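You operate a simulated robot arm through the tools that you are given. There is no shell and no other tool. Be economical: measure what you need, move in short steps, check, and stop when the job is done.

You run a simulated robot arm. Do the job below in one go: nothing can be reset, and whatever is moved stays where it is left.

JOB
Fetch the wiping pad from the top of the long table and set it on the spot 1 of the small pallet. Stack the flask that says "F4" from the top of the long table on top of the flask that says "F3". Put the orange cup from the top of the can bench on the top of the barrel and the black cup on the cooling rack. Push the filler lid shut. Put the small jug on top of the wooden trivet. Fetch the white mug from the cooling rack and set it on the drip plate on the top of the can bench. Do these in any order. Set down upright: cup, small jug, mug.

Only the result counts: the job must be done as asked and must still hold three seconds after the hand-in. Knocking over, shifting, dropping, spilling or breaking anything else fails it. Lids that push on must go on centred and level and be pressed home; caps that screw on are set level and turned clockwise until they are tight.

ROBOT AND FRAMES
A 7-joint arm with a fingered hand on a trunk, on a base that drives. Base frame: it is fixed to the floor where the robot stands at the start and does not move with it; the origin is under the middle of the robot, x ahead of it, y to its left, z up. Lengths are in m, angles in rad, forces in N, time in s.
With the tool pointing down near the work surface it reaches from about 0.1 to 0.58 m from the robot's upright axis, wherever it stands. Its first joint turns from -2.897 to 2.897 rad. Places, roughly: cooling rack (22x29 cm) [-2.76, 7.24, 0.74]; cup [-0.75, 7.25, 0.75]; drip plate (15x15x1 cm) [-2.3, 7.2, 0.7]; filler lid [-1.6, 7.4, 1.3]; flask [1, 0, 0.75]; mug [-2.75, 7.25, 0.75]; small jug [-1.75, 7.25, 0.75]; spot 1 of the small pallet (17x16 cm) [0.92, 0.36, 0.78]; top of the barrel (15x15 cm) [-5.06, 6.32, 0.8]; wiping pad (10x6x3 cm) [0.5, -0.2, 0.7]; wooden trivet (16x16x3 cm) [-4.5, 7.1, 0.3]. Payload 3.4 kg.
The tool frame sits at the grasp point between the pads (the TCP): z along the fingers, y along the line on which they close. The tips reach 0.025 m beyond it. Largest opening 0.088 m; the body of the gripper starts 0.029 m behind the TCP. The gripper is a hand of 3 fingers: y runs from the thumb to the fingers, the wrist lies at [-0.013, -0.106, -0.174] in the tool frame, and closing takes about 1.5 s.
Orientation is told as [roll, pitch, yaw] about the base's x, y, z axes, in that order, counted from this pose: with the fingers straight down and the wrist toward the robot, the tool's x, y and z point along [0, 1, 0], [1, 0, 0] and [0, 0, -1] of the base frame.

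CONTROLS
- The arm moves only by the tool send_rows. Its argument "moves" is a list of rows, each an object (a shift or turn left out is 0, a gripper value left out holds the last) with "slide": the shift along the tool's x, y, z in m, a list of three; "angular": the turn, a rotation vector about the tool's x, y, z in degrees, a list of three. In form: [{"slide": [dx, dy, dz], "angular": [rx, ry, rz]}, ...]. A call has 1 to 12 rows; each row is the pose to reach, as a shift and turn from the pose commanded when the call began, along the tool's axes at that moment. "jaw" is the finger opening in m, from 0 to 0.088, set as the call begins (left out, the last holds). Rows are played at 5 a second. More than 0.05 m and 0.15 rad between two rows, or a gripper value outside its range, and nothing of the call is played. Where a pose cannot be reached the arm comes as near as it can. A force on the tool above 40 N (or 10 N above the force at the start of the call, whichever is more), or a blocked arm, ends the call early, and 0.2 s more pass. Each finger travels about 0.072 m/s and halts on what it meets, pressing with about 31 N; the grip force reading is that of the motor and also rises with nothing between the fingers. The clock runs only during rows and for 0.2 s after the last one: add rows that repeat a pose to give the fingers time. The reply holds the time, the measured pose of the TCP, the force on the tool along the base axes, the opening and the grip force, in the units named above and with some noise, with the torque about the TCP (base axes, N m) and any sound that the robot's microphone picked up.
- Cameras (640 x 400 px; columns grow to the right, rows downward): "scene" is now at [0.0223, 0.1466, 1.362]; the picture's right is [-0.12, -0.99, 0.00], its down [-0.66, 0.08, -0.75] and it looks along [0.74, -0.09, -0.66] (base axes); focal length 294 px, centre (320, 200). "wrist" rides on the gripper at [0.058, -0.085, -0.099] in the tool frame; the picture's right is [-0.67, 0.35, -0.66], its down [-0.69, -0.63, 0.37] and it looks along [-0.29, 0.69, 0.66] (tool axes); focal length 261 px, centre (320, 200). There is no depth. A picture from a camera that has moved, and an enlarged one, comes with that camera's place and axes in the base frame and with its lens.
- capture(camera): a new picture of that camera. No time passes.
- move_column(by): slides the trunk up (or, below 0, down) by that many m; the arm and the scene camera ride with it, the base frame stays. It gives what a move gives, with no picture.
- base_move(legs): drives the robot by 1 to 6 legs, each [ahead, left, turn to the left] in m, m and rad, along the robot's own axes; the way and the turn of a leg run together, so that a leg with both is an arc; at most 1.5 m and 3.142 rad a leg. The arm and the cameras ride along, it lands a little off, and it stops where it bumps. It gives what a move gives.
- finger_targets(index, middle, thumb_bend, thumb_turn): sets how far each is bent, from 0 (flat) to 1 (curled in); at 0.3 the hand is open as for a grip, at 0.7 the pads meet at the TCP. One left out holds its place. A second passes; each finger stops where it meets its share of the squeeze, and holds until it gets a number again. A gripper value or a shape takes the hand back. It gives what a move gives, with no picture; readings hold the bend of each and the force on the fingers (four entries, about 0 where the hand has none), thumb and palm. thumb_turn goes from beside the hand (0) to across from the fingers (1), as for a grip.
- grasp_type(shape): the hand has 3 fingers and takes this shape, open, in about a second: jaw (thumb against the fingers, like two jaws); tri (thumb and two fingers); tip (a fingertip pinch); poke (one finger out to press); point (the index stretched); flat (the hand flat); cup (the hand cupped); fist (a fist). The gripper value then closes the fingers along that shape, each until it touches; the sizes above hold for jaw. It gives what a move gives, with no picture.
- pan_tilt(pan, tilt): turns the head with the scene camera to pan (to the left, within 2.705 rad either way) and tilt (down, from -0.506 to 1.204), counted from straight ahead of the robot. It gives what a move gives.
- zoom(camera, box): a new picture of the part [left, top, right, bottom] of that camera's present view, enlarged. No time passes.
- finish_job(): hands the job in; it is judged then, once.

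Work in short steps. Places have to be worked out from the pictures, the camera data and where the tool is seen: move nearer, look again, correct. Check each grasp and each placing, and mend what went wrong. You have 196 turns and 162 pictures in all, those below and enlarged ones among them. Open the gripper and draw the arm clear of the work before you hand the job in, unless the task says otherwise; then end with one line.

The tools are called by a JSON object that holds its "api" and its "payload". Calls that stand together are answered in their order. send_rows: Moves the arm, as the interface text tells. Its arguments: {"type":"object","properties":{"moves":{"type":"array","items":{"type":"object","properties":{"slide":{"type":"array","items":{"type":"number"}},"angular":{"type":"array","items":{"type":"number"}}}}},"jaw":{"type":"number"}},"required":["moves"]} The other tools are called the same way: move_column (by) slides the trunk up or down; grasp_type (shape) gives the hand a shape; finger_targets (index, middle, thumb_bend, thumb_turn) moves the fingers one by one; base_move (legs) drives the base; pan_tilt (pan, tilt) turns the head that bears the scene camera; capture (camera) takes a picture; zoom (camera, box) takes an enlarged picture of a part of a camera's view; finish_job () hands the job in.

At the start:

```text
t: 0.0
position: [0.4558, 0.0872, 1.0785]
tcp_rot: [0.001, 0.0, 0.0]
force: [-1.1, -0.4, -0.2]
moment: [0.04, 0.02, 0.03]
grip_width: 0.0877
grasp_force: 0.0
shape: jaw
bend: [0.3, 0.3, 0.3, 0.98]
finger forces: [0.1, 0.1, 0.1, 0.1, 0.0, 0.1]
trunk travel left (down, up): [-0.375, 0.215]
robot x, y, heading: [-0.0003, -0.0011, 0.003]
head pan, tilt: [-0.117, 0.724]
```

scene: 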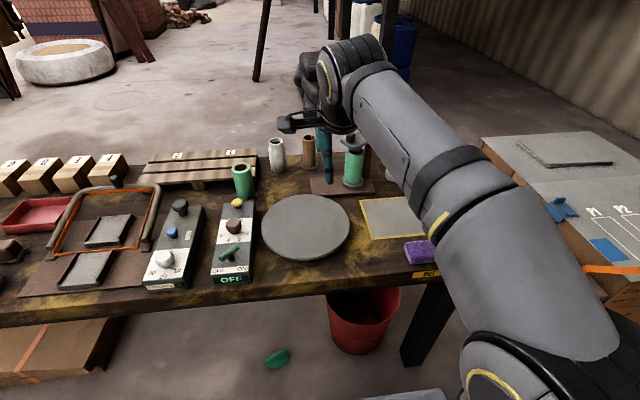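
wrist: 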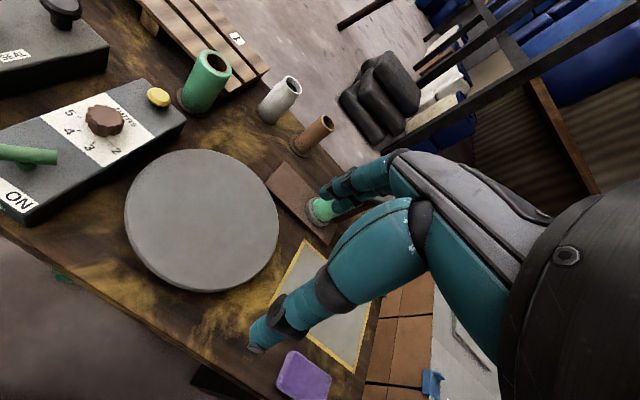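

The first view shows the long table with a purple pad at right and flasks/bottles near the far edge. I zoom in to read the labels.

{"api": "zoom", "payload": {"camera": "scene", "box": [130, 130, 290, 230]}}

{"api": "zoom", "payload": {"camera": "scene", "box": [260, 120, 440, 270]}}

```text
4.00 times, centred on (210, 180) of scene
camera zoom: at [0.0223, 0.1466, 1.362], right [-0.12, -0.99, 0.0], down [-0.66, 0.08, -0.75], along [0.74, -0.09, -0.66], focal length 1177 px, centre (760, 280)
```

zoom: 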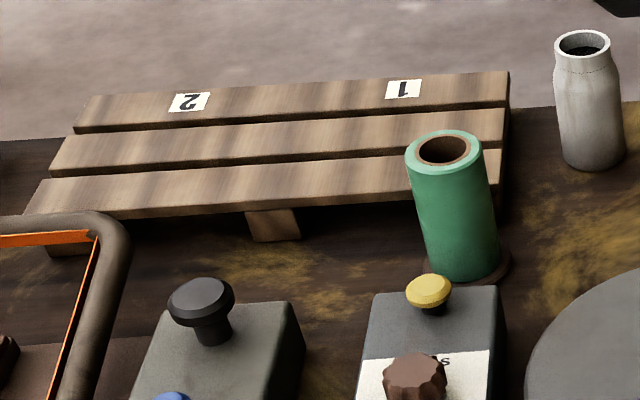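

```text
2.67 times, centred on (350, 195) of scene
camera zoom: at [0.0223, 0.1466, 1.362], right [-0.12, -0.99, 0.0], down [-0.66, 0.08, -0.75], along [0.74, -0.09, -0.66], focal length 785 px, centre (240, 213)
```

zoom: 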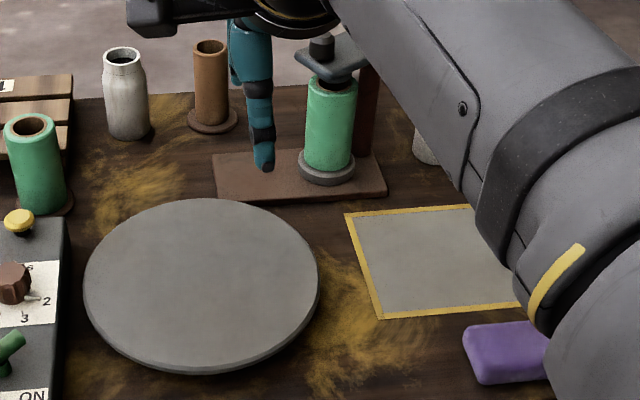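

Labels aren't readable and the arm hides one flask. I survey the surroundings with the head to plan driving.

{"api": "pan_tilt", "payload": {"pan": 0.8, "tilt": 0.4}}

{"api": "capture", "payload": {"camera": "scene"}}

{"api": "pan_tilt", "payload": {"pan": 2.2, "tilt": 0.3}}

{"api": "capture", "payload": {"camera": "scene"}}

{"api": "pan_tilt", "payload": {"pan": -0.8, "tilt": 0.5}}

{"api": "capture", "payload": {"camera": "scene"}}

```text
t: 1.2
position: [0.4573, 0.0873, 1.0784]
tcp_rot: [-0.001, -0.001, 0.0]
force: [-0.3, 1.1, 0.4]
moment: [0.01, -0.01, -0.02]
grip_width: 0.0874
grasp_force: 0.0
shape: jaw
bend: [0.3, 0.3, 0.3, 0.98]
finger forces: [0.0, 0.0, 0.1, 0.1, 0.0, 0.1]
trunk travel left (down, up): [-0.375, 0.215]
robot x, y, heading: [-0.0017, 0.0006, -0.004]
head pan, tilt: [0.799, 0.4]
```

```text
157 pictures are left
camera scene: at [0.0035, 0.2228, 1.3908], right [0.72, -0.7, 0.0], down [-0.27, -0.28, -0.92], along [0.64, 0.66, -0.39], focal length 294 px, centre (320, 200)
```

scene: 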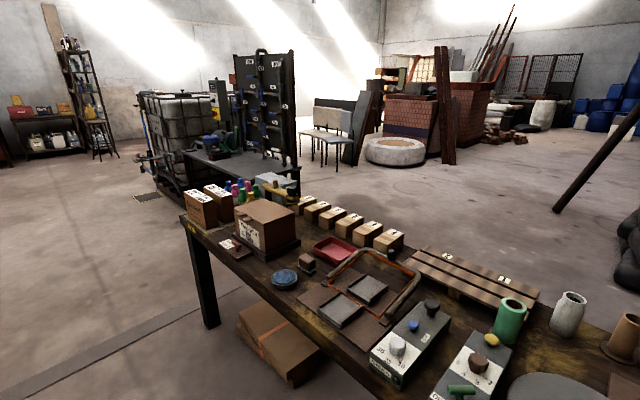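

```text
t: 2.7
position: [0.4582, 0.0869, 1.0783]
tcp_rot: [-0.001, 0.001, 0.0]
force: [-0.2, 0.2, 0.9]
moment: [0.01, 0.05, 0.03]
grip_width: 0.0875
grasp_force: 0.0
shape: jaw
bend: [0.3, 0.3, 0.3, 0.98]
finger forces: [0.1, 0.0, 0.0, 0.0, 0.0, 0.0]
trunk travel left (down, up): [-0.375, 0.215]
robot x, y, heading: [0.0035, 0.0007, 0.001]
head pan, tilt: [2.201, 0.3]
```

```text
156 pictures are left
camera scene: at [-0.1161, 0.2319, 1.4001], right [0.81, 0.59, 0.0], down [0.17, -0.24, -0.96], along [-0.56, 0.77, -0.3], focal length 294 px, centre (320, 200)
```

scene: 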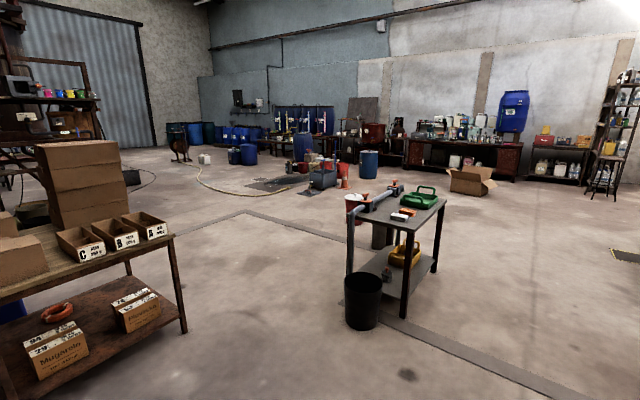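

```text
t: 5.3
position: [0.4568, 0.0875, 1.0784]
tcp_rot: [0.0, 0.0, 0.0]
force: [-0.5, -0.5, -0.1]
moment: [0.05, -0.02, -0.01]
grip_width: 0.0875
grasp_force: 0.1
shape: jaw
bend: [0.3, 0.3, 0.3, 0.98]
finger forces: [0.0, 0.1, 0.1, 0.0, 0.1, 0.1]
trunk travel left (down, up): [-0.375, 0.215]
robot x, y, heading: [-0.0014, 0.0031, -0.003]
head pan, tilt: [-0.799, 0.499]
```

```text
155 pictures are left
camera scene: at [0.0023, 0.0912, 1.3817], right [-0.72, -0.7, 0.0], down [-0.33, 0.34, -0.88], along [0.61, -0.63, -0.48], focal length 294 px, centre (320, 200)
```

scene: 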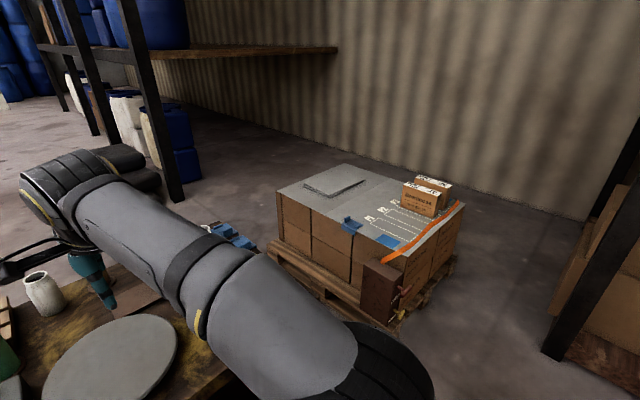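

I need to see the robot's own footprint and the far-side of the table. I look straight down and to the side.

{"api": "pan_tilt", "payload": {"pan": 0.3, "tilt": 1.2}}

{"api": "capture", "payload": {"camera": "scene"}}

{"api": "pan_tilt", "payload": {"pan": -1.3, "tilt": 1.1}}

{"api": "capture", "payload": {"camera": "scene"}}

{"api": "pan_tilt", "payload": {"pan": 0.75, "tilt": 0.6}}

{"api": "zoom", "payload": {"camera": "scene", "box": [130, 40, 450, 240]}}

```text
t: 6.7
position: [0.4567, 0.0877, 1.078]
tcp_rot: [-0.002, 0.001, 0.001]
force: [0.7, -0.1, 0.0]
moment: [0.02, -0.02, -0.02]
grip_width: 0.0875
grasp_force: 0.1
shape: jaw
bend: [0.3, 0.3, 0.3, 0.98]
finger forces: [0.1, 0.1, 0.0, 0.1, 0.1, 0.0]
trunk travel left (down, up): [-0.375, 0.215]
robot x, y, heading: [0.0006, -0.0034, -0.001]
head pan, tilt: [0.3, 1.201]
```

```text
154 pictures are left
camera scene: at [-0.0077, 0.1729, 1.328], right [0.29, -0.96, 0.0], down [-0.89, -0.27, -0.36], along [0.35, 0.11, -0.93], focal length 294 px, centre (320, 200)
```

scene: 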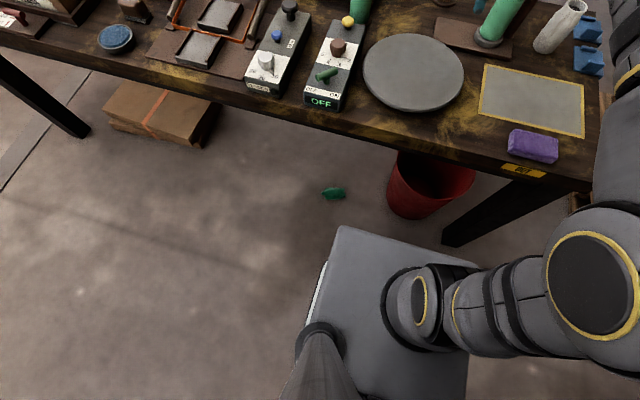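

```text
t: 8.3
position: [0.4571, 0.0865, 1.0787]
tcp_rot: [0.0, 0.001, 0.001]
force: [0.3, -0.4, -0.8]
moment: [0.03, -0.03, -0.01]
grip_width: 0.0875
grasp_force: 0.0
shape: jaw
bend: [0.3, 0.3, 0.3, 0.98]
finger forces: [0.0, 0.0, 0.0, 0.0, 0.0, 0.0]
trunk travel left (down, up): [-0.375, 0.215]
robot x, y, heading: [0.0029, -0.0023, -0.002]
head pan, tilt: [-1.3, 1.1]
```

```text
153 pictures are left
camera scene: at [-0.0442, 0.0956, 1.334], right [-0.96, -0.27, 0.0], down [-0.24, 0.86, -0.45], along [0.12, -0.44, -0.89], focal length 294 px, centre (320, 200)
```

scene: 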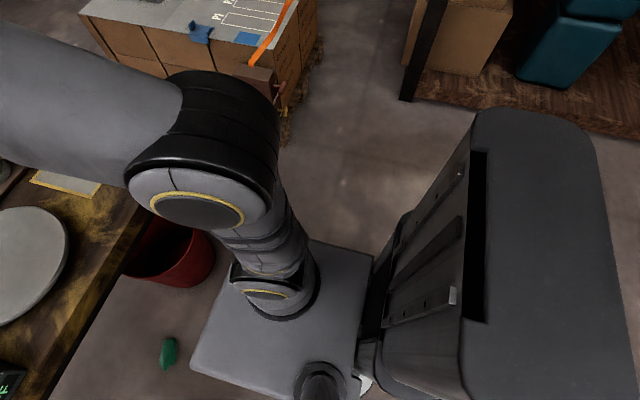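

```text
t: 10.3
position: [0.4574, 0.0881, 1.0778]
tcp_rot: [0.0, -0.001, 0.0]
force: [0.6, 0.0, -0.5]
moment: [-0.05, 0.0, 0.01]
grip_width: 0.0875
grasp_force: 0.1
shape: jaw
bend: [0.3, 0.3, 0.3, 0.98]
finger forces: [0.1, 0.1, 0.0, 0.1, 0.0, 0.0]
trunk travel left (down, up): [-0.375, 0.215]
robot x, y, heading: [-0.0016, 0.001, -0.0]
head pan, tilt: [0.75, 0.6]
```

```text
2.00 times, centred on (290, 140) of scene
camera zoom: at [0.0035, 0.2167, 1.3726], right [0.68, -0.73, 0.0], down [-0.41, -0.39, -0.82], along [0.6, 0.56, -0.57], focal length 588 px, centre (380, 320)
```

zoom: 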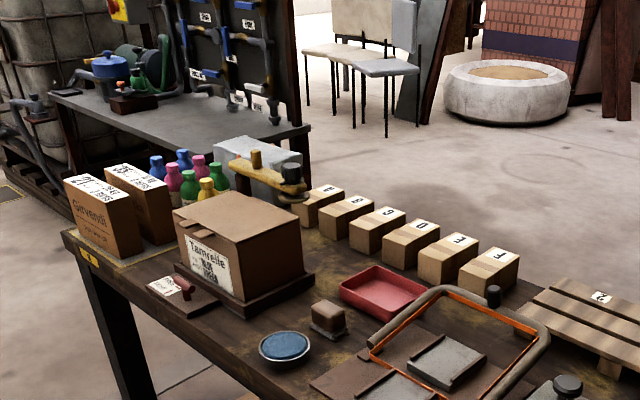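

The base has little clearance to the table, so far-side items will need driving round; the pad is reachable from here. I move the hand above the pad first.

{"api": "send_rows", "payload": {"moves": [{"slide": [-0.04, 0.006, 0]}, {"slide": [-0.08, 0.012, 0]}, {"slide": [-0.12, 0.018, 0.0]}, {"slide": [-0.16, 0.024, 0.02]}, {"slide": [-0.2, 0.03, 0.04]}, {"slide": [-0.24, 0.036, 0.065]}, {"slide": [-0.285, 0.043, 0.08]}, {"slide": [-0.285, 0.043, 0.12]}, {"slide": [-0.285, 0.043, 0.16]}, {"slide": [-0.285, 0.043, 0.2]}, {"slide": [-0.285, 0.043, 0.2]}], "jaw": 0.088}}

{"api": "capture", "payload": {"camera": "wrist"}}

{"api": "pan_tilt", "payload": {"pan": -0.25, "tilt": 0.85}}

{"api": "capture", "payload": {"camera": "scene"}}

```text
t: 12.7
position: [0.5005, -0.1974, 0.8764]
tcp_rot: [0.0, 0.0, -0.001]
force: [-0.3, -0.3, 0.8]
moment: [-0.01, 0.0, 0.0]
grip_width: 0.0874
grasp_force: 0.0
shape: jaw
bend: [0.3, 0.3, 0.3, 0.98]
finger forces: [0.1, 0.1, 0.0, 0.1, 0.1, 0.1]
trunk travel left (down, up): [-0.375, 0.215]
robot x, y, heading: [-0.0004, 0.0046, 0.001]
head pan, tilt: [0.75, 0.6]
```

```text
151 pictures are left
camera wrist: at [0.4166, -0.1401, 0.9768], right [0.35, -0.67, 0.66], down [-0.63, -0.69, -0.37], along [0.69, -0.29, -0.66], focal length 261 px, centre (320, 200)
```

wrist: 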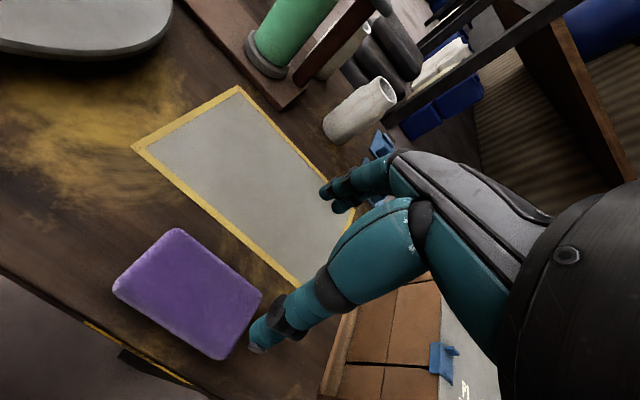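

```text
t: 14.0
position: [0.5012, -0.1976, 0.8766]
tcp_rot: [0.001, -0.002, 0.001]
force: [-0.4, 0.0, -0.5]
moment: [-0.01, 0.01, 0.03]
grip_width: 0.0876
grasp_force: 0.1
shape: jaw
bend: [0.3, 0.3, 0.3, 0.98]
finger forces: [0.0, 0.0, 0.0, 0.0, 0.0, 0.0]
trunk travel left (down, up): [-0.375, 0.215]
robot x, y, heading: [0.0014, -0.0003, -0.003]
head pan, tilt: [-0.25, 0.85]
```

```text
150 pictures are left
camera scene: at [0.0147, 0.1371, 1.3518], right [-0.25, -0.97, 0.0], down [-0.73, 0.18, -0.66], along [0.64, -0.16, -0.75], focal length 294 px, centre (320, 200)
```

scene: 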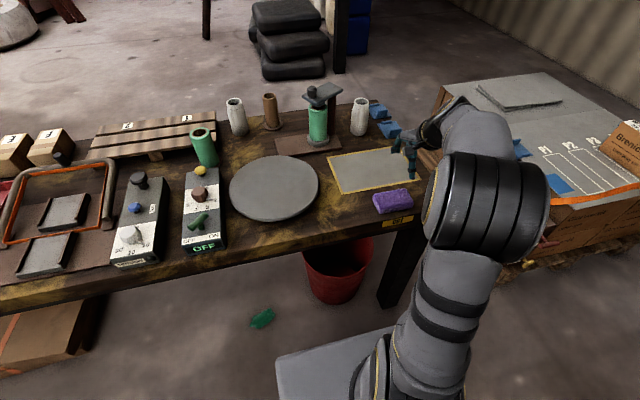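

The pad's top centre computes to about (0.488, −0.190), aligned with the axes, top z≈0.725. I descend with jaws open along x.

{"api": "send_rows", "payload": {"moves": [{"slide": [0.0075, -0.013, 0.04]}, {"slide": [0.0075, -0.013, 0.08]}, {"slide": [0.0075, -0.013, 0.11]}, {"slide": [0.0075, -0.013, 0.13]}, {"slide": [0.0075, -0.013, 0.146]}, {"slide": [0.0075, -0.013, 0.146]}]}}

{"api": "capture", "payload": {"camera": "wrist"}}

```text
t: 15.1
position: [0.4888, -0.1928, 0.7526]
tcp_rot: [-0.008, -0.019, -0.001]
force: [-4.4, 1.6, 25.2]
moment: [-0.15, -0.96, 0.0]
grip_width: 0.0859
grasp_force: 0.1
shape: jaw
bend: [0.3, 0.3, 0.27, 0.97]
finger forces: [0.6, 22.6, 0.1, 0.1, 2.8, 0.0]
trunk travel left (down, up): [-0.375, 0.215]
robot x, y, heading: [-0.0006, 0.0009, 0.002]
head pan, tilt: [-0.25, 0.85]
stopped in row 5: the force on the tool passed its limit at 51 N (the readings are from after the stop); the commanded pose is now the measured one
```

```text
149 pictures are left
camera wrist: at [0.4045, -0.1341, 0.8501], right [0.33, -0.66, 0.67], down [-0.62, -0.69, -0.37], along [0.71, -0.29, -0.64], focal length 261 px, centre (320, 200)
```

wrist: 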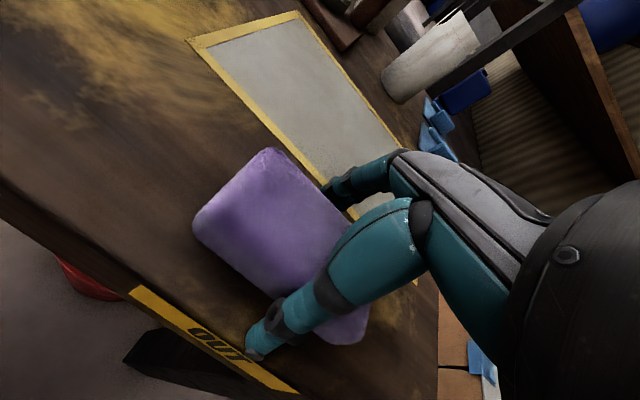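

The tips are on the table (surface ≈0.727), which fits re-triangulation: pad top ≈0.757, centre ≈(0.480, −0.187). I lift slightly, centre, and close on the pad.

{"api": "send_rows", "payload": {"moves": [{"slide": [0.004, -0.004, -0.006]}, {"slide": [0.004, -0.007, -0.006]}]}}

{"api": "send_rows", "payload": {"moves": [{"slide": [0, 0, 0]}, {"slide": [0, 0, 0]}, {"slide": [0, 0, 0]}, {"slide": [0, 0, 0]}, {"slide": [0, 0, 0]}, {"slide": [0, 0, 0]}, {"slide": [0, 0, 0]}, {"slide": [0, 0, 0]}], "jaw": 0.03}}

{"api": "send_rows", "payload": {"moves": [{"slide": [0, 0, -0.04]}, {"slide": [0, 0, -0.08]}, {"slide": [0, 0, -0.12]}, {"slide": [0, 0, -0.12]}]}}

{"api": "capture", "payload": {"camera": "wrist"}}

```text
t: 15.7
position: [0.4823, -0.1867, 0.7546]
tcp_rot: [-0.007, -0.01, -0.002]
force: [1.2, -0.6, 2.8]
moment: [-0.06, -0.16, -0.01]
grip_width: 0.0877
grasp_force: 0.1
shape: jaw
bend: [0.3, 0.29, 0.3, 0.98]
finger forces: [0.0, 2.6, 0.0, 0.0, 0.4, 0.0]
trunk travel left (down, up): [-0.375, 0.215]
robot x, y, heading: [0.0027, 0.004, -0.003]
head pan, tilt: [-0.25, 0.85]
```

```text
t: 17.5
position: [0.4832, -0.1874, 0.7553]
tcp_rot: [-0.009, -0.013, -0.002]
force: [-2.0, 1.0, 15.7]
moment: [0.05, 0.76, 0.0]
grip_width: 0.0545
grasp_force: 31.1
shape: jaw
bend: [0.74, 0.42, 0.59, 1.0]
finger forces: [19.8, 6.8, 0.1, 0.1, 43.7, 0.0]
trunk travel left (down, up): [-0.375, 0.215]
robot x, y, heading: [-0.0015, 0.0011, 0.001]
head pan, tilt: [-0.25, 0.85]
```

```text
t: 18.5
position: [0.4817, -0.1866, 0.8738]
tcp_rot: [-0.005, -0.011, -0.002]
force: [-0.3, -0.3, -1.1]
moment: [-0.01, -0.01, 0.0]
grip_width: 0.0544
grasp_force: 30.8
shape: jaw
bend: [0.74, 0.41, 0.59, 1.0]
finger forces: [22.7, 8.0, 0.1, 0.0, 30.3, 0.0]
trunk travel left (down, up): [-0.375, 0.215]
robot x, y, heading: [0.0005, -0.0012, 0.001]
head pan, tilt: [-0.25, 0.85]
```

```text
148 pictures are left
camera wrist: at [0.3968, -0.129, 0.9725], right [0.34, -0.67, 0.66], down [-0.63, -0.69, -0.37], along [0.7, -0.29, -0.65], focal length 261 px, centre (320, 200)
```

wrist: 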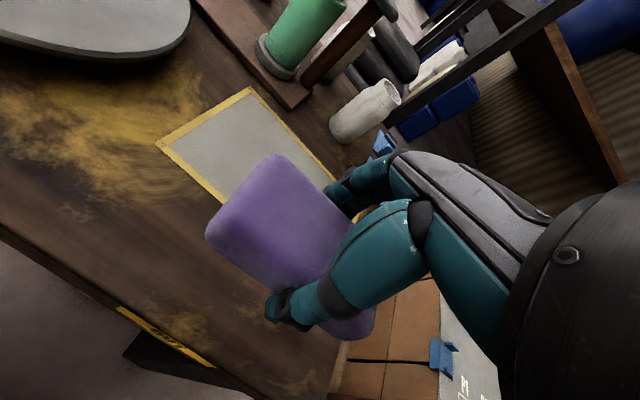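

Pad is held and lifted. I retract the arm in and up for driving, then look at the possible routes.

{"api": "send_rows", "payload": {"moves": [{"slide": [0.04, -0.02, -0.03]}, {"slide": [0.08, -0.04, -0.06]}, {"slide": [0.12, -0.055, -0.09]}, {"slide": [0.16, -0.07, -0.12]}, {"slide": [0.19, -0.09, -0.15]}, {"slide": [0.19, -0.12, -0.17]}, {"slide": [0.19, -0.14, -0.17]}]}}

{"api": "pan_tilt", "payload": {"pan": -0.9, "tilt": 0.75}}

{"api": "capture", "payload": {"camera": "scene"}}

{"api": "pan_tilt", "payload": {"pan": 1.2, "tilt": 0.35}}

{"api": "capture", "payload": {"camera": "scene"}}

```text
refused: row 1 steps farther than a row can; nothing moved
```

```text
t: 19.5
position: [0.4822, -0.1864, 0.8726]
tcp_rot: [-0.005, -0.014, -0.002]
force: [-0.3, -0.3, -0.4]
moment: [0.01, 0.01, 0.0]
grip_width: 0.0546
grasp_force: 30.8
shape: jaw
bend: [0.74, 0.41, 0.59, 1.0]
finger forces: [22.6, 7.9, 0.1, 0.1, 30.3, 0.0]
trunk travel left (down, up): [-0.375, 0.215]
robot x, y, heading: [0.0025, -0.0004, -0.005]
head pan, tilt: [-0.901, 0.75]
```

```text
147 pictures are left
camera scene: at [-0.0096, 0.0915, 1.3597], right [-0.78, -0.62, 0.0], down [-0.42, 0.53, -0.73], along [0.45, -0.57, -0.68], focal length 294 px, centre (320, 200)
```

scene: 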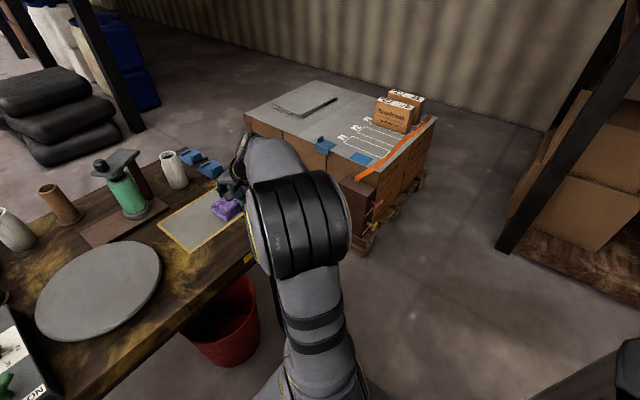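

```text
t: 21.5
position: [0.4816, -0.1875, 0.8732]
tcp_rot: [-0.005, -0.013, -0.002]
force: [0.8, 0.3, -0.9]
moment: [-0.01, -0.01, -0.03]
grip_width: 0.0545
grasp_force: 31.1
shape: jaw
bend: [0.74, 0.41, 0.59, 1.0]
finger forces: [22.6, 7.9, 0.0, 0.1, 30.5, 0.0]
trunk travel left (down, up): [-0.375, 0.215]
robot x, y, heading: [0.0025, 0.0007, 0.002]
head pan, tilt: [1.201, 0.351]
```

```text
146 pictures are left
camera scene: at [-0.0274, 0.2432, 1.3954], right [0.93, -0.36, 0.0], down [-0.12, -0.32, -0.94], along [0.34, 0.88, -0.34], focal length 294 px, centre (320, 200)
```

scene: 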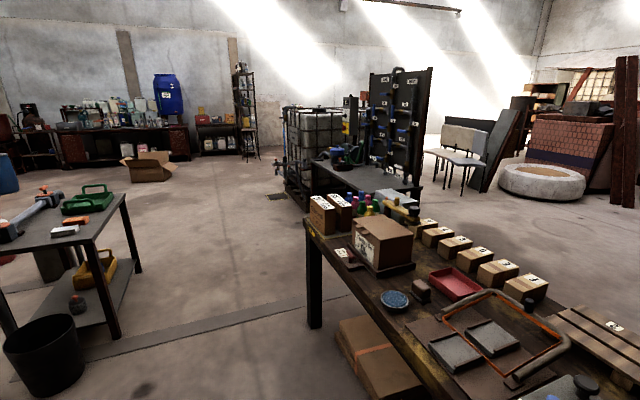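

Both gaps around the table look about 0.5 m wide, so I need the robot's own width. I look down at its rear.

{"api": "pan_tilt", "payload": {"pan": 2.6, "tilt": 1.0}}

{"api": "capture", "payload": {"camera": "scene"}}

{"api": "pan_tilt", "payload": {"pan": -1.9, "tilt": 0.9}}

{"api": "capture", "payload": {"camera": "scene"}}

```text
t: 23.0
position: [0.4822, -0.1872, 0.8741]
tcp_rot: [-0.005, -0.013, -0.003]
force: [-0.7, -0.2, -0.4]
moment: [0.01, 0.01, 0.01]
grip_width: 0.0546
grasp_force: 31.0
shape: jaw
bend: [0.74, 0.41, 0.59, 1.0]
finger forces: [22.7, 8.0, 0.0, 0.0, 30.5, 0.1]
trunk travel left (down, up): [-0.375, 0.215]
robot x, y, heading: [0.0019, 0.0005, -0.001]
head pan, tilt: [2.601, 1.0]
```

```text
145 pictures are left
camera scene: at [-0.1208, 0.1923, 1.3406], right [0.52, 0.86, 0.0], down [0.72, -0.43, -0.54], along [-0.46, 0.28, -0.84], focal length 294 px, centre (320, 200)
```

scene: 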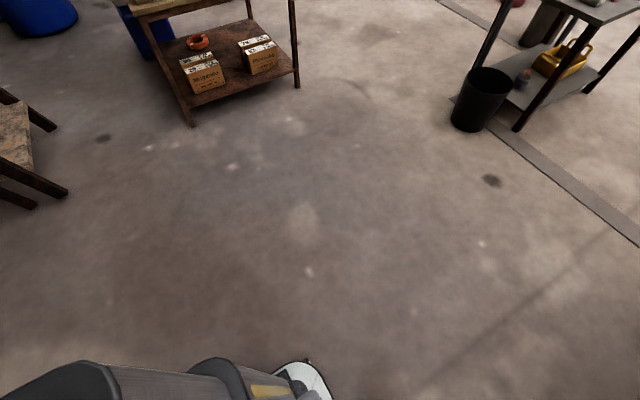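

```text
t: 26.6
position: [0.482, -0.1877, 0.8725]
tcp_rot: [-0.004, -0.013, 0.0]
force: [-0.2, -1.6, -0.8]
moment: [0.02, 0.04, 0.0]
grip_width: 0.054
grasp_force: 30.3
shape: jaw
bend: [0.74, 0.41, 0.59, 1.0]
finger forces: [22.6, 7.8, 0.0, 0.0, 30.4, 0.0]
trunk travel left (down, up): [-0.375, 0.215]
robot x, y, heading: [0.0039, -0.0002, 0.003]
head pan, tilt: [-1.901, 0.901]
```

```text
144 pictures are left
camera scene: at [-0.0855, 0.085, 1.3478], right [-0.95, 0.32, 0.0], down [0.25, 0.74, -0.62], along [-0.2, -0.59, -0.78], focal length 294 px, centre (320, 200)
```

scene: 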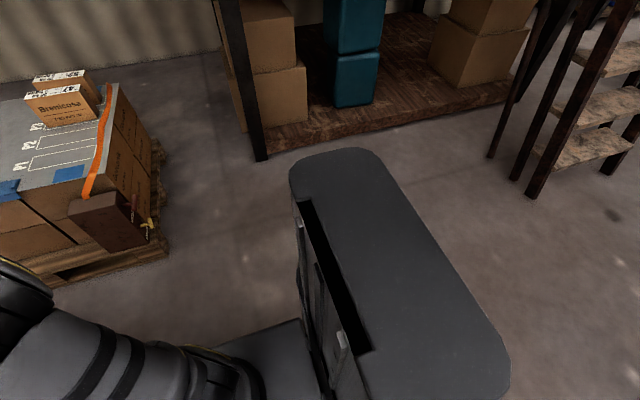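

The robot's footprint looks like roughly ±0.22 m wide and −0.3…0.25 m long. I retract the arm, then drive left to inspect the left gap up close.

{"api": "send_rows", "payload": {"moves": [{"slide": [0.03, -0.015, -0.03]}, {"slide": [0.06, -0.03, -0.06]}, {"slide": [0.09, -0.045, -0.09]}, {"slide": [0.12, -0.06, -0.12]}, {"slide": [0.15, -0.08, -0.14]}, {"slide": [0.18, -0.1, -0.16]}, {"slide": [0.19, -0.13, -0.17]}, {"slide": [0.19, -0.15, -0.17]}]}}

{"api": "base_move", "payload": {"legs": [[-0.08, 0, 0], [0, 1.4, 0]]}}

{"api": "pan_tilt", "payload": {"pan": 0.4, "tilt": 0.6}}

{"api": "capture", "payload": {"camera": "scene"}}

```text
t: 28.4
position: [0.3352, 0.0031, 1.0239]
tcp_rot: [-0.001, 0.042, -0.009]
force: [-0.7, 0.3, -0.7]
moment: [-0.02, -0.01, -0.02]
grip_width: 0.0541
grasp_force: 31.1
shape: jaw
bend: [0.74, 0.41, 0.59, 1.0]
finger forces: [22.5, 7.8, 0.1, 0.0, 30.4, 0.1]
trunk travel left (down, up): [-0.375, 0.215]
robot x, y, heading: [0.0025, -0.0036, -0.002]
head pan, tilt: [-1.901, 0.901]
```

```text
t: 35.9
position: [0.2859, 1.3599, 1.0235]
tcp_rot: [0.0, 0.041, -0.044]
force: [-0.1, -0.2, 0.0]
moment: [0.02, 0.0, 0.02]
grip_width: 0.0541
grasp_force: 31.3
shape: jaw
bend: [0.74, 0.41, 0.59, 1.0]
finger forces: [22.5, 7.9, 0.0, 0.0, 30.4, 0.1]
trunk travel left (down, up): [-0.375, 0.215]
robot x, y, heading: [-0.0523, 1.3697, -0.037]
head pan, tilt: [-1.901, 0.901]
```

```text
t: 38.1
position: [0.2866, 1.3601, 1.0217]
tcp_rot: [0.0, 0.045, -0.042]
force: [0.4, 0.1, -0.1]
moment: [0.01, 0.02, -0.02]
grip_width: 0.0542
grasp_force: 30.6
shape: jaw
bend: [0.74, 0.41, 0.59, 1.0]
finger forces: [22.5, 7.9, 0.1, 0.0, 30.3, 0.0]
trunk travel left (down, up): [-0.375, 0.215]
robot x, y, heading: [-0.0495, 1.3697, -0.045]
head pan, tilt: [0.4, 0.6]
```

```text
143 pictures are left
camera scene: at [-0.0216, 1.5597, 1.3727], right [0.35, -0.94, 0.0], down [-0.53, -0.2, -0.83], along [0.77, 0.29, -0.56], focal length 294 px, centre (320, 200)
```

scene: 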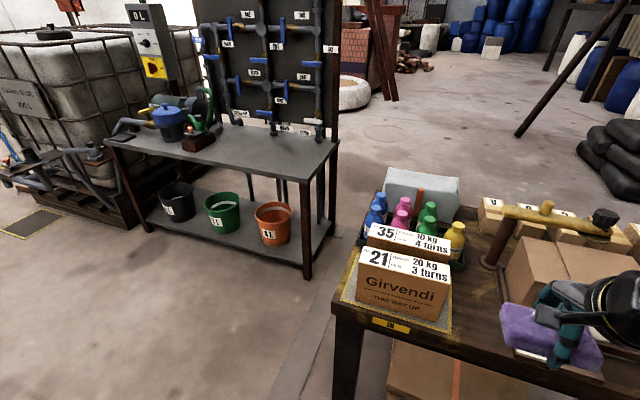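

The left gap (~0.34 m) is impassable, so I'll go around the IBC tank. I drive further left along x≈0 and look.

{"api": "base_move", "payload": {"legs": [[0, 0, 0.04], [0, 1.5, 0], [0, 1.5, 0], [0, 0.8, 0]]}}

{"api": "pan_tilt", "payload": {"pan": 0.1, "tilt": 0.4}}

{"api": "capture", "payload": {"camera": "scene"}}

{"api": "pan_tilt", "payload": {"pan": 1.5, "tilt": 0.4}}

{"api": "capture", "payload": {"camera": "scene"}}

```text
t: 56.9
position: [0.1664, 5.2138, 1.0235]
tcp_rot: [0.003, 0.045, 0.06]
force: [-0.7, -0.6, 0.0]
moment: [0.01, -0.01, -0.02]
grip_width: 0.0541
grasp_force: 31.3
shape: jaw
bend: [0.74, 0.41, 0.59, 1.0]
finger forces: [22.5, 7.8, 0.0, 0.0, 30.4, 0.0]
trunk travel left (down, up): [-0.375, 0.215]
robot x, y, heading: [-0.1693, 5.189, 0.061]
head pan, tilt: [0.4, 0.6]
```

```text
t: 57.7
position: [0.1657, 5.2133, 1.0236]
tcp_rot: [0.0, 0.047, 0.06]
force: [0.6, -0.1, -0.6]
moment: [0.01, 0.0, -0.02]
grip_width: 0.0539
grasp_force: 31.0
shape: jaw
bend: [0.74, 0.41, 0.59, 1.0]
finger forces: [22.5, 7.9, 0.0, 0.0, 30.4, 0.0]
trunk travel left (down, up): [-0.375, 0.215]
robot x, y, heading: [-0.1735, 5.1894, 0.06]
head pan, tilt: [0.099, 0.4]
```

```text
142 pictures are left
camera scene: at [-0.1488, 5.357, 1.3909], right [0.16, -0.99, 0.0], down [-0.38, -0.06, -0.92], along [0.91, 0.14, -0.39], focal length 294 px, centre (320, 200)
```

scene: 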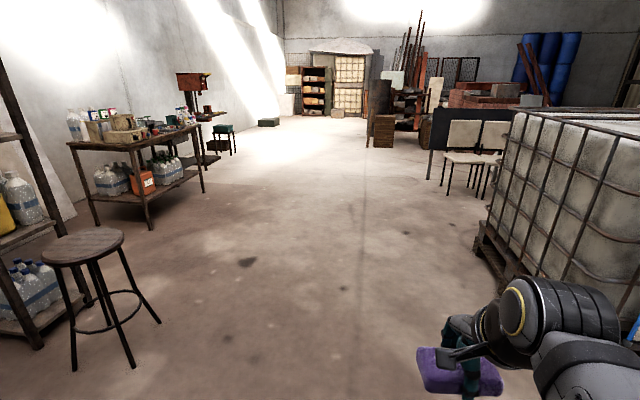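

```text
t: 59.2
position: [0.1668, 5.2141, 1.0237]
tcp_rot: [0.001, 0.046, 0.059]
force: [0.5, 0.0, -0.3]
moment: [0.0, -0.01, 0.0]
grip_width: 0.0544
grasp_force: 30.9
shape: jaw
bend: [0.74, 0.41, 0.59, 1.0]
finger forces: [22.4, 7.9, 0.0, 0.0, 30.4, 0.0]
trunk travel left (down, up): [-0.375, 0.215]
robot x, y, heading: [-0.169, 5.1927, 0.056]
head pan, tilt: [1.499, 0.4]
```

```text
141 pictures are left
camera scene: at [-0.2389, 5.435, 1.3908], right [1.0, -0.01, 0.0], down [-0.01, -0.39, -0.92], along [0.01, 0.92, -0.39], focal length 294 px, centre (320, 200)
```

scene: 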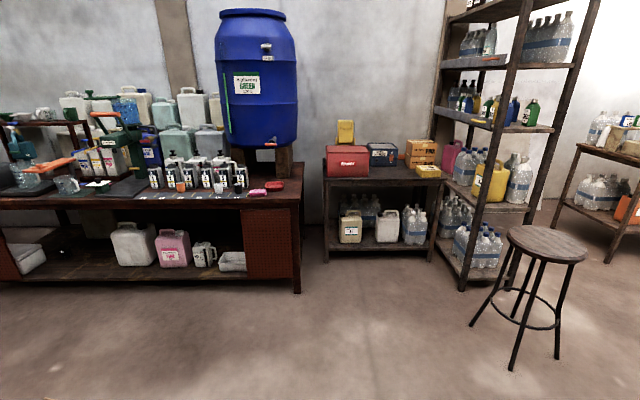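

The corridor ahead is open (chairs at x≥3.4, IBC up to x≈2.2). I drive ahead to x≈2.8, then go right along it and look again.

{"api": "base_move", "payload": {"legs": [[0, 0, -0.06], [1.5, 0, 0], [1.5, 0, 0]]}}

{"api": "pan_tilt", "payload": {"pan": -1.4, "tilt": 0.4}}

{"api": "capture", "payload": {"camera": "scene"}}

```text
t: 74.2
position: [3.1867, 5.128, 1.023]
tcp_rot: [0.002, 0.046, -0.014]
force: [0.1, 0.1, -1.1]
moment: [0.0, 0.0, 0.01]
grip_width: 0.0542
grasp_force: 31.2
shape: jaw
bend: [0.74, 0.41, 0.59, 1.0]
finger forces: [22.5, 7.8, 0.0, 0.0, 30.4, 0.0]
trunk travel left (down, up): [-0.375, 0.215]
robot x, y, heading: [2.8487, 5.1303, -0.015]
head pan, tilt: [1.499, 0.4]
```

```text
t: 76.7
position: [3.1885, 5.1295, 1.0237]
tcp_rot: [0.003, 0.047, -0.014]
force: [0.2, 0.0, -1.8]
moment: [0.02, -0.01, -0.01]
grip_width: 0.0541
grasp_force: 30.8
shape: jaw
bend: [0.74, 0.41, 0.59, 1.0]
finger forces: [22.5, 7.8, 0.0, 0.0, 30.4, 0.0]
trunk travel left (down, up): [-0.375, 0.215]
robot x, y, heading: [2.8524, 5.1306, -0.019]
head pan, tilt: [-1.4, 0.4]
```

```text
140 pictures are left
camera scene: at [2.8063, 5.1961, 1.3908], right [-0.99, -0.15, 0.0], down [-0.06, 0.38, -0.92], along [0.14, -0.91, -0.39], focal length 294 px, centre (320, 200)
```

scene: 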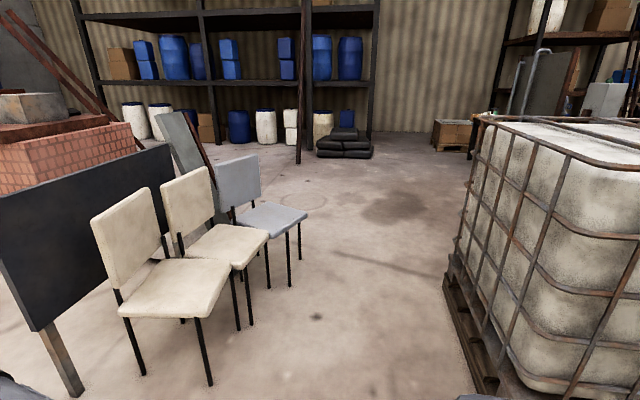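

The passage between IBC (x≤2.15) and chairs (x≥3.28) is ~1.1 m wide. I turn to face −x and strafe down it.

{"api": "base_move", "payload": {"legs": [[0, 0, 3.14], [0, 1.5, 0], [0, 1.5, 0]]}}

{"api": "pan_tilt", "payload": {"pan": 0.7, "tilt": 0.5}}

{"api": "capture", "payload": {"camera": "scene"}}

```text
t: 98.6
position: [2.4407, 2.134, 1.0232]
tcp_rot: [0.002, 0.048, 3.103]
force: [-0.2, 0.3, 0.0]
moment: [0.01, 0.04, 0.06]
grip_width: 0.0537
grasp_force: 30.8
shape: jaw
bend: [0.74, 0.41, 0.6, 1.0]
finger forces: [21.8, 7.6, 0.0, 0.0, 29.4, 0.0]
trunk travel left (down, up): [-0.375, 0.215]
robot x, y, heading: [2.7764, 2.1203, 3.106]
head pan, tilt: [-1.4, 0.4]
```

```text
t: 100.6
position: [2.4406, 2.1338, 1.023]
tcp_rot: [0.002, 0.048, 3.101]
force: [0.3, -0.6, -0.8]
moment: [-0.03, -0.01, -0.01]
grip_width: 0.0538
grasp_force: 31.6
shape: jaw
bend: [0.74, 0.41, 0.6, 1.0]
finger forces: [22.0, 7.6, 0.0, 0.1, 29.4, 0.0]
trunk travel left (down, up): [-0.375, 0.215]
robot x, y, heading: [2.7747, 2.1236, 3.101]
head pan, tilt: [0.7, 0.499]
```

```text
139 pictures are left
camera scene: at [2.7581, 1.9068, 1.3817], right [-0.61, 0.79, 0.0], down [0.38, 0.29, -0.88], along [-0.69, -0.54, -0.48], focal length 294 px, centre (320, 200)
```

scene: 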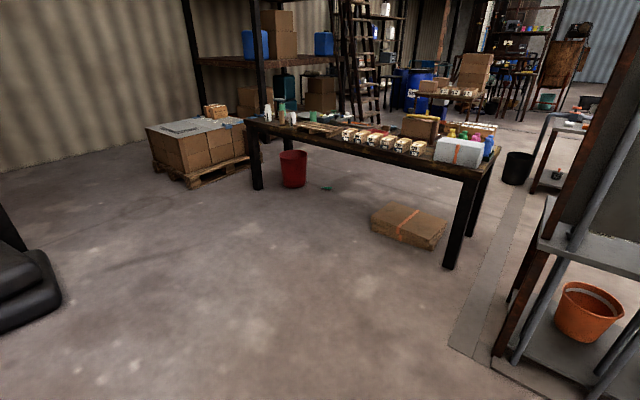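

The way to the table's far side (edge x≈1.03) is clear. I drive to about (1.75, 0.35) and look again.

{"api": "base_move", "payload": {"legs": [[0, 0, 0.04], [0, 1.5, 0], [1.0, 0.27, 0]]}}

{"api": "pan_tilt", "payload": {"pan": 0.1, "tilt": 0.75}}

{"api": "capture", "payload": {"camera": "scene"}}

```text
t: 113.4
position: [1.444, 0.3223, 1.0223]
tcp_rot: [0.003, 0.047, -3.126]
force: [-0.1, -0.2, -0.4]
moment: [-0.01, -0.04, -0.01]
grip_width: 0.0538
grasp_force: 31.3
shape: jaw
bend: [0.74, 0.41, 0.6, 1.0]
finger forces: [21.9, 7.7, 0.0, 0.0, 29.3, 0.0]
trunk travel left (down, up): [-0.375, 0.215]
robot x, y, heading: [1.7815, 0.3334, -3.129]
head pan, tilt: [0.7, 0.499]
```

```text
t: 114.4
position: [1.4429, 0.323, 1.0224]
tcp_rot: [0.002, 0.045, -3.126]
force: [-0.6, -0.2, -1.3]
moment: [0.03, 0.0, 0.0]
grip_width: 0.0537
grasp_force: 30.9
shape: jaw
bend: [0.74, 0.41, 0.6, 1.0]
finger forces: [21.9, 7.6, 0.0, 0.0, 29.5, 0.1]
trunk travel left (down, up): [-0.375, 0.215]
robot x, y, heading: [1.7813, 0.3367, -3.128]
head pan, tilt: [0.099, 0.75]
```

```text
138 pictures are left
camera scene: at [1.7592, 0.1637, 1.3598], right [-0.12, 0.99, 0.0], down [0.68, 0.08, -0.73], along [-0.73, -0.08, -0.68], focal length 294 px, centre (320, 200)
```

scene: 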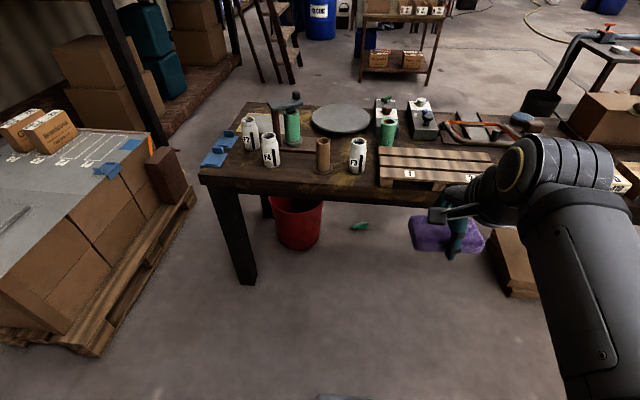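

{"api": "zoom", "payload": {"camera": "scene", "box": [200, 90, 420, 210]}}

{"api": "zoom", "payload": {"camera": "scene", "box": [340, 120, 500, 220]}}

```text
2.91 times, centred on (310, 150) of scene
camera zoom: at [1.7592, 0.1637, 1.3598], right [-0.12, 0.99, 0.0], down [0.68, 0.08, -0.73], along [-0.73, -0.08, -0.68], focal length 856 px, centre (349, 346)
```

zoom: 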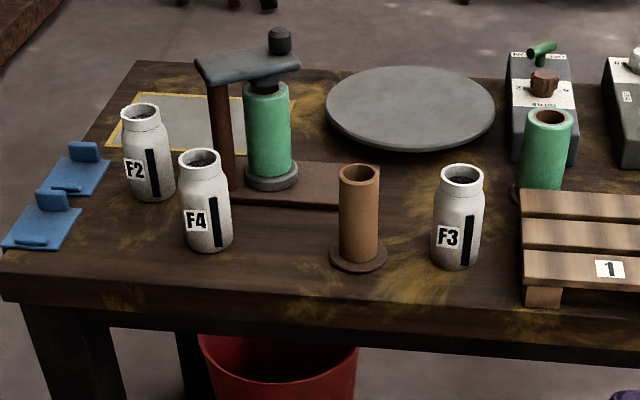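

```text
4.00 times, centred on (420, 170) of scene
camera zoom: at [1.7592, 0.1637, 1.3598], right [-0.12, 0.99, 0.0], down [0.68, 0.08, -0.73], along [-0.73, -0.08, -0.68], focal length 1177 px, centre (-80, 320)
```

zoom: 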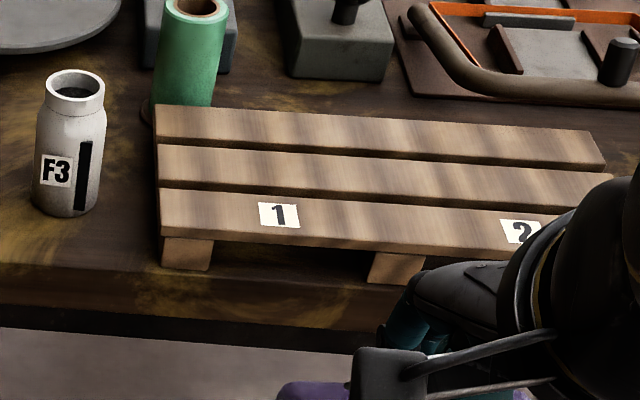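

F4 is at about (0.907, −0.108), F3 at (0.907, 0.203), F2 at (0.80, −0.21); spot 1 centre ≈ (0.925, 0.36). I drive up to the table and re-look.

{"api": "base_move", "payload": {"legs": [[0.36, 0, -0.013]]}}

{"api": "pan_tilt", "payload": {"pan": -0.1, "tilt": 1.0}}

{"api": "capture", "payload": {"camera": "scene"}}

{"api": "capture", "payload": {"camera": "wrist"}}

```text
t: 116.7
position: [1.0847, 0.3208, 1.0225]
tcp_rot: [0.0, 0.046, -3.134]
force: [-0.6, 0.7, -1.3]
moment: [-0.02, -0.01, 0.01]
grip_width: 0.0535
grasp_force: 31.0
shape: jaw
bend: [0.74, 0.41, 0.6, 1.0]
finger forces: [21.8, 7.6, 0.0, 0.0, 29.3, 0.0]
trunk travel left (down, up): [-0.375, 0.215]
robot x, y, heading: [1.4213, 0.3256, -3.13]
head pan, tilt: [0.099, 0.75]
```

```text
t: 117.5
position: [1.0836, 0.3194, 1.0217]
tcp_rot: [0.0, 0.047, -3.133]
force: [-0.6, -0.4, -0.9]
moment: [-0.03, -0.01, 0.02]
grip_width: 0.0537
grasp_force: 30.8
shape: jaw
bend: [0.74, 0.41, 0.6, 1.0]
finger forces: [21.9, 7.6, 0.0, 0.1, 29.4, 0.1]
trunk travel left (down, up): [-0.375, 0.215]
robot x, y, heading: [1.42, 0.3264, -3.134]
head pan, tilt: [-0.099, 1.0]
```

```text
135 pictures are left
camera scene: at [1.4117, 0.175, 1.3407], right [0.09, 1.0, 0.0], down [0.84, -0.08, -0.54], along [-0.54, 0.05, -0.84], focal length 294 px, centre (320, 200)
```

scene: 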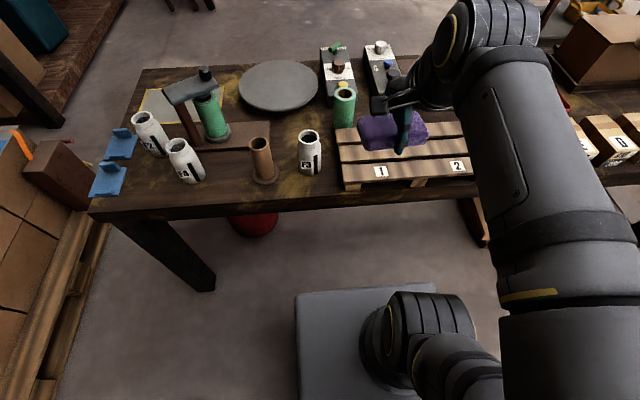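

```text
134 pictures are left
camera wrist: at [1.1661, 0.2632, 1.1265], right [-0.39, 0.67, 0.64], down [0.64, 0.69, -0.34], along [-0.66, 0.28, -0.69], focal length 261 px, centre (320, 200)
```

wrist: 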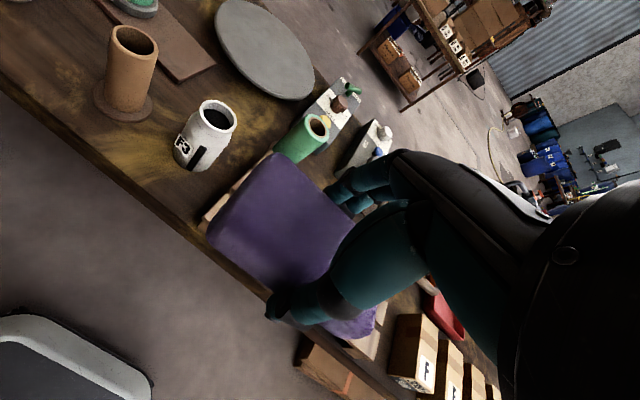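

Pallet geometry confirms spot 1 at ≈(0.92, 0.36). I move the pad above it and level the tool.

{"api": "send_rows", "payload": {"moves": [{"slide": [-0.01, 0.042, 0], "angular": [-1.7, 0, 0]}, {"slide": [-0.02, 0.085, 0], "angular": [-3.4, 0, 0]}, {"slide": [-0.03, 0.13, 0.02], "angular": [-3.4, 0, 0]}, {"slide": [-0.04, 0.1695, 0.04], "angular": [-3.4, 0, 0]}, {"slide": [-0.04, 0.1695, 0.075], "angular": [-3.4, 0, 0]}, {"slide": [-0.04, 0.1695, 0.109], "angular": [-3.4, 0, 0]}, {"slide": [-0.04, 0.1695, 0.109], "angular": [-3.4, 0, 0]}]}}

{"api": "capture", "payload": {"camera": "scene"}}

{"api": "capture", "payload": {"camera": "wrist"}}

```text
refused: row 3 steps farther than a row can; nothing moved
```

```text
133 pictures are left
camera scene: at [1.4117, 0.175, 1.3407], right [0.09, 1.0, 0.0], down [0.84, -0.08, -0.54], along [-0.54, 0.05, -0.84], focal length 294 px, centre (320, 200)
```

scene: 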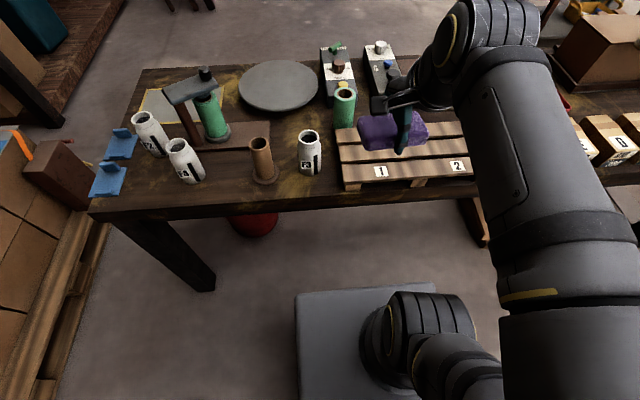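

```text
132 pictures are left
camera wrist: at [1.1661, 0.2632, 1.1265], right [-0.39, 0.67, 0.64], down [0.64, 0.69, -0.34], along [-0.66, 0.28, -0.69], focal length 261 px, centre (320, 200)
```

wrist: 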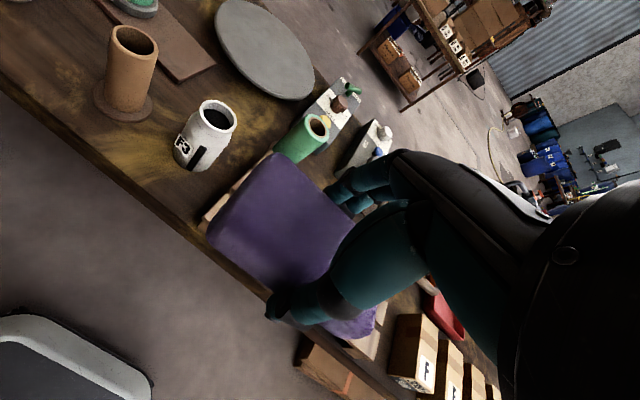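

The call was refused for step length; I resend it with smaller steps.

{"api": "send_rows", "payload": {"moves": [{"slide": [-0.01, 0.034, 0], "angular": [-1.7, 0, 0]}, {"slide": [-0.02, 0.068, 0], "angular": [-3.4, 0, 0]}, {"slide": [-0.03, 0.102, 0.015], "angular": [-3.4, 0, 0]}, {"slide": [-0.04, 0.136, 0.03], "angular": [-3.4, 0, 0]}, {"slide": [-0.04, 0.1695, 0.05], "angular": [-3.4, 0, 0]}, {"slide": [-0.04, 0.1695, 0.08], "angular": [-3.4, 0, 0]}, {"slide": [-0.04, 0.1695, 0.109], "angular": [-3.4, 0, 0]}, {"slide": [-0.04, 0.1695, 0.109], "angular": [-3.4, 0, 0]}]}}

{"api": "capture", "payload": {"camera": "wrist"}}

```text
t: 119.3
position: [0.9189, 0.3585, 0.9052]
tcp_rot: [0.0, -0.012, -3.133]
force: [0.4, -0.2, -1.0]
moment: [0.0, 0.01, -0.02]
grip_width: 0.0532
grasp_force: 31.0
shape: jaw
bend: [0.74, 0.41, 0.6, 1.0]
finger forces: [21.9, 7.6, 0.0, 0.0, 29.5, 0.1]
trunk travel left (down, up): [-0.375, 0.215]
robot x, y, heading: [1.4242, 0.3303, -3.129]
head pan, tilt: [-0.099, 1.0]
```

```text
131 pictures are left
camera wrist: at [1.0066, 0.3013, 1.0039], right [-0.35, 0.67, 0.66], down [0.62, 0.69, -0.38], along [-0.71, 0.28, -0.65], focal length 261 px, centre (320, 200)
```

wrist: 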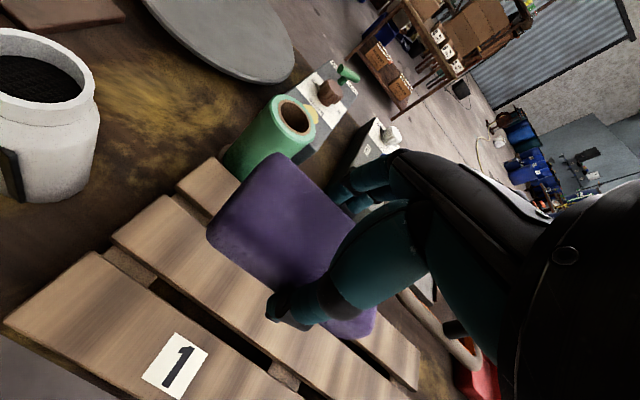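

Aligned with label 1 (y≈0.361). I descend slowly until contact.

{"api": "send_rows", "payload": {"moves": [{"slide": [0, 0, 0.035]}, {"slide": [0, 0, 0.065]}, {"slide": [0, 0, 0.08]}, {"slide": [0, 0, 0.086]}, {"slide": [0, 0, 0.09]}, {"slide": [0, 0, 0.09]}]}}

{"api": "capture", "payload": {"camera": "wrist"}}

```text
t: 120.7
position: [0.9203, 0.3597, 0.816]
tcp_rot: [0.001, -0.013, -3.132]
force: [-0.7, 0.3, -0.3]
moment: [0.03, 0.01, 0.01]
grip_width: 0.0535
grasp_force: 31.3
shape: jaw
bend: [0.74, 0.41, 0.6, 1.0]
finger forces: [21.9, 7.5, 0.0, 0.0, 29.5, 0.0]
trunk travel left (down, up): [-0.375, 0.215]
robot x, y, heading: [1.4227, 0.3309, -3.137]
head pan, tilt: [-0.099, 1.0]
```

```text
130 pictures are left
camera wrist: at [1.0074, 0.3017, 0.9147], right [-0.35, 0.67, 0.66], down [0.62, 0.69, -0.38], along [-0.7, 0.28, -0.65], focal length 261 px, centre (320, 200)
```

wrist: 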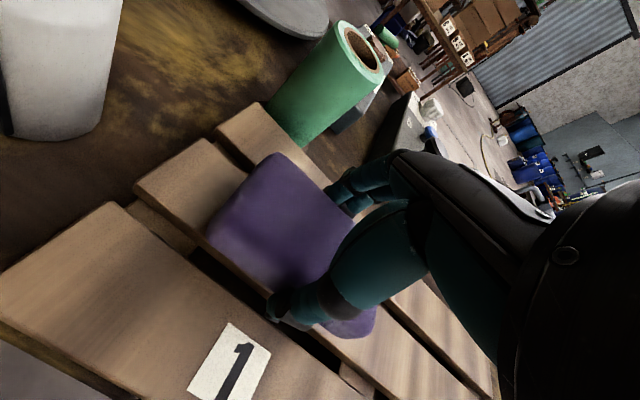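

{"api": "send_rows", "payload": {"moves": [{"slide": [0, 0, 0.003]}, {"slide": [0, 0, 0.006]}, {"slide": [0, 0, 0.009]}, {"slide": [0, 0, 0.012]}, {"slide": [0, 0, 0.015]}, {"slide": [0, 0, 0.018]}]}}

```text
t: 122.1
position: [0.9185, 0.3585, 0.8014]
tcp_rot: [0.0, -0.019, -3.135]
force: [0.2, -1.4, 26.7]
moment: [-0.03, -1.07, -0.03]
grip_width: 0.0531
grasp_force: 31.4
shape: jaw
bend: [0.74, 0.41, 0.6, 1.0]
finger forces: [21.0, 7.1, 0.0, 0.0, 55.5, 0.0]
trunk travel left (down, up): [-0.375, 0.215]
robot x, y, heading: [1.4207, 0.329, -3.137]
head pan, tilt: [-0.099, 1.0]
```

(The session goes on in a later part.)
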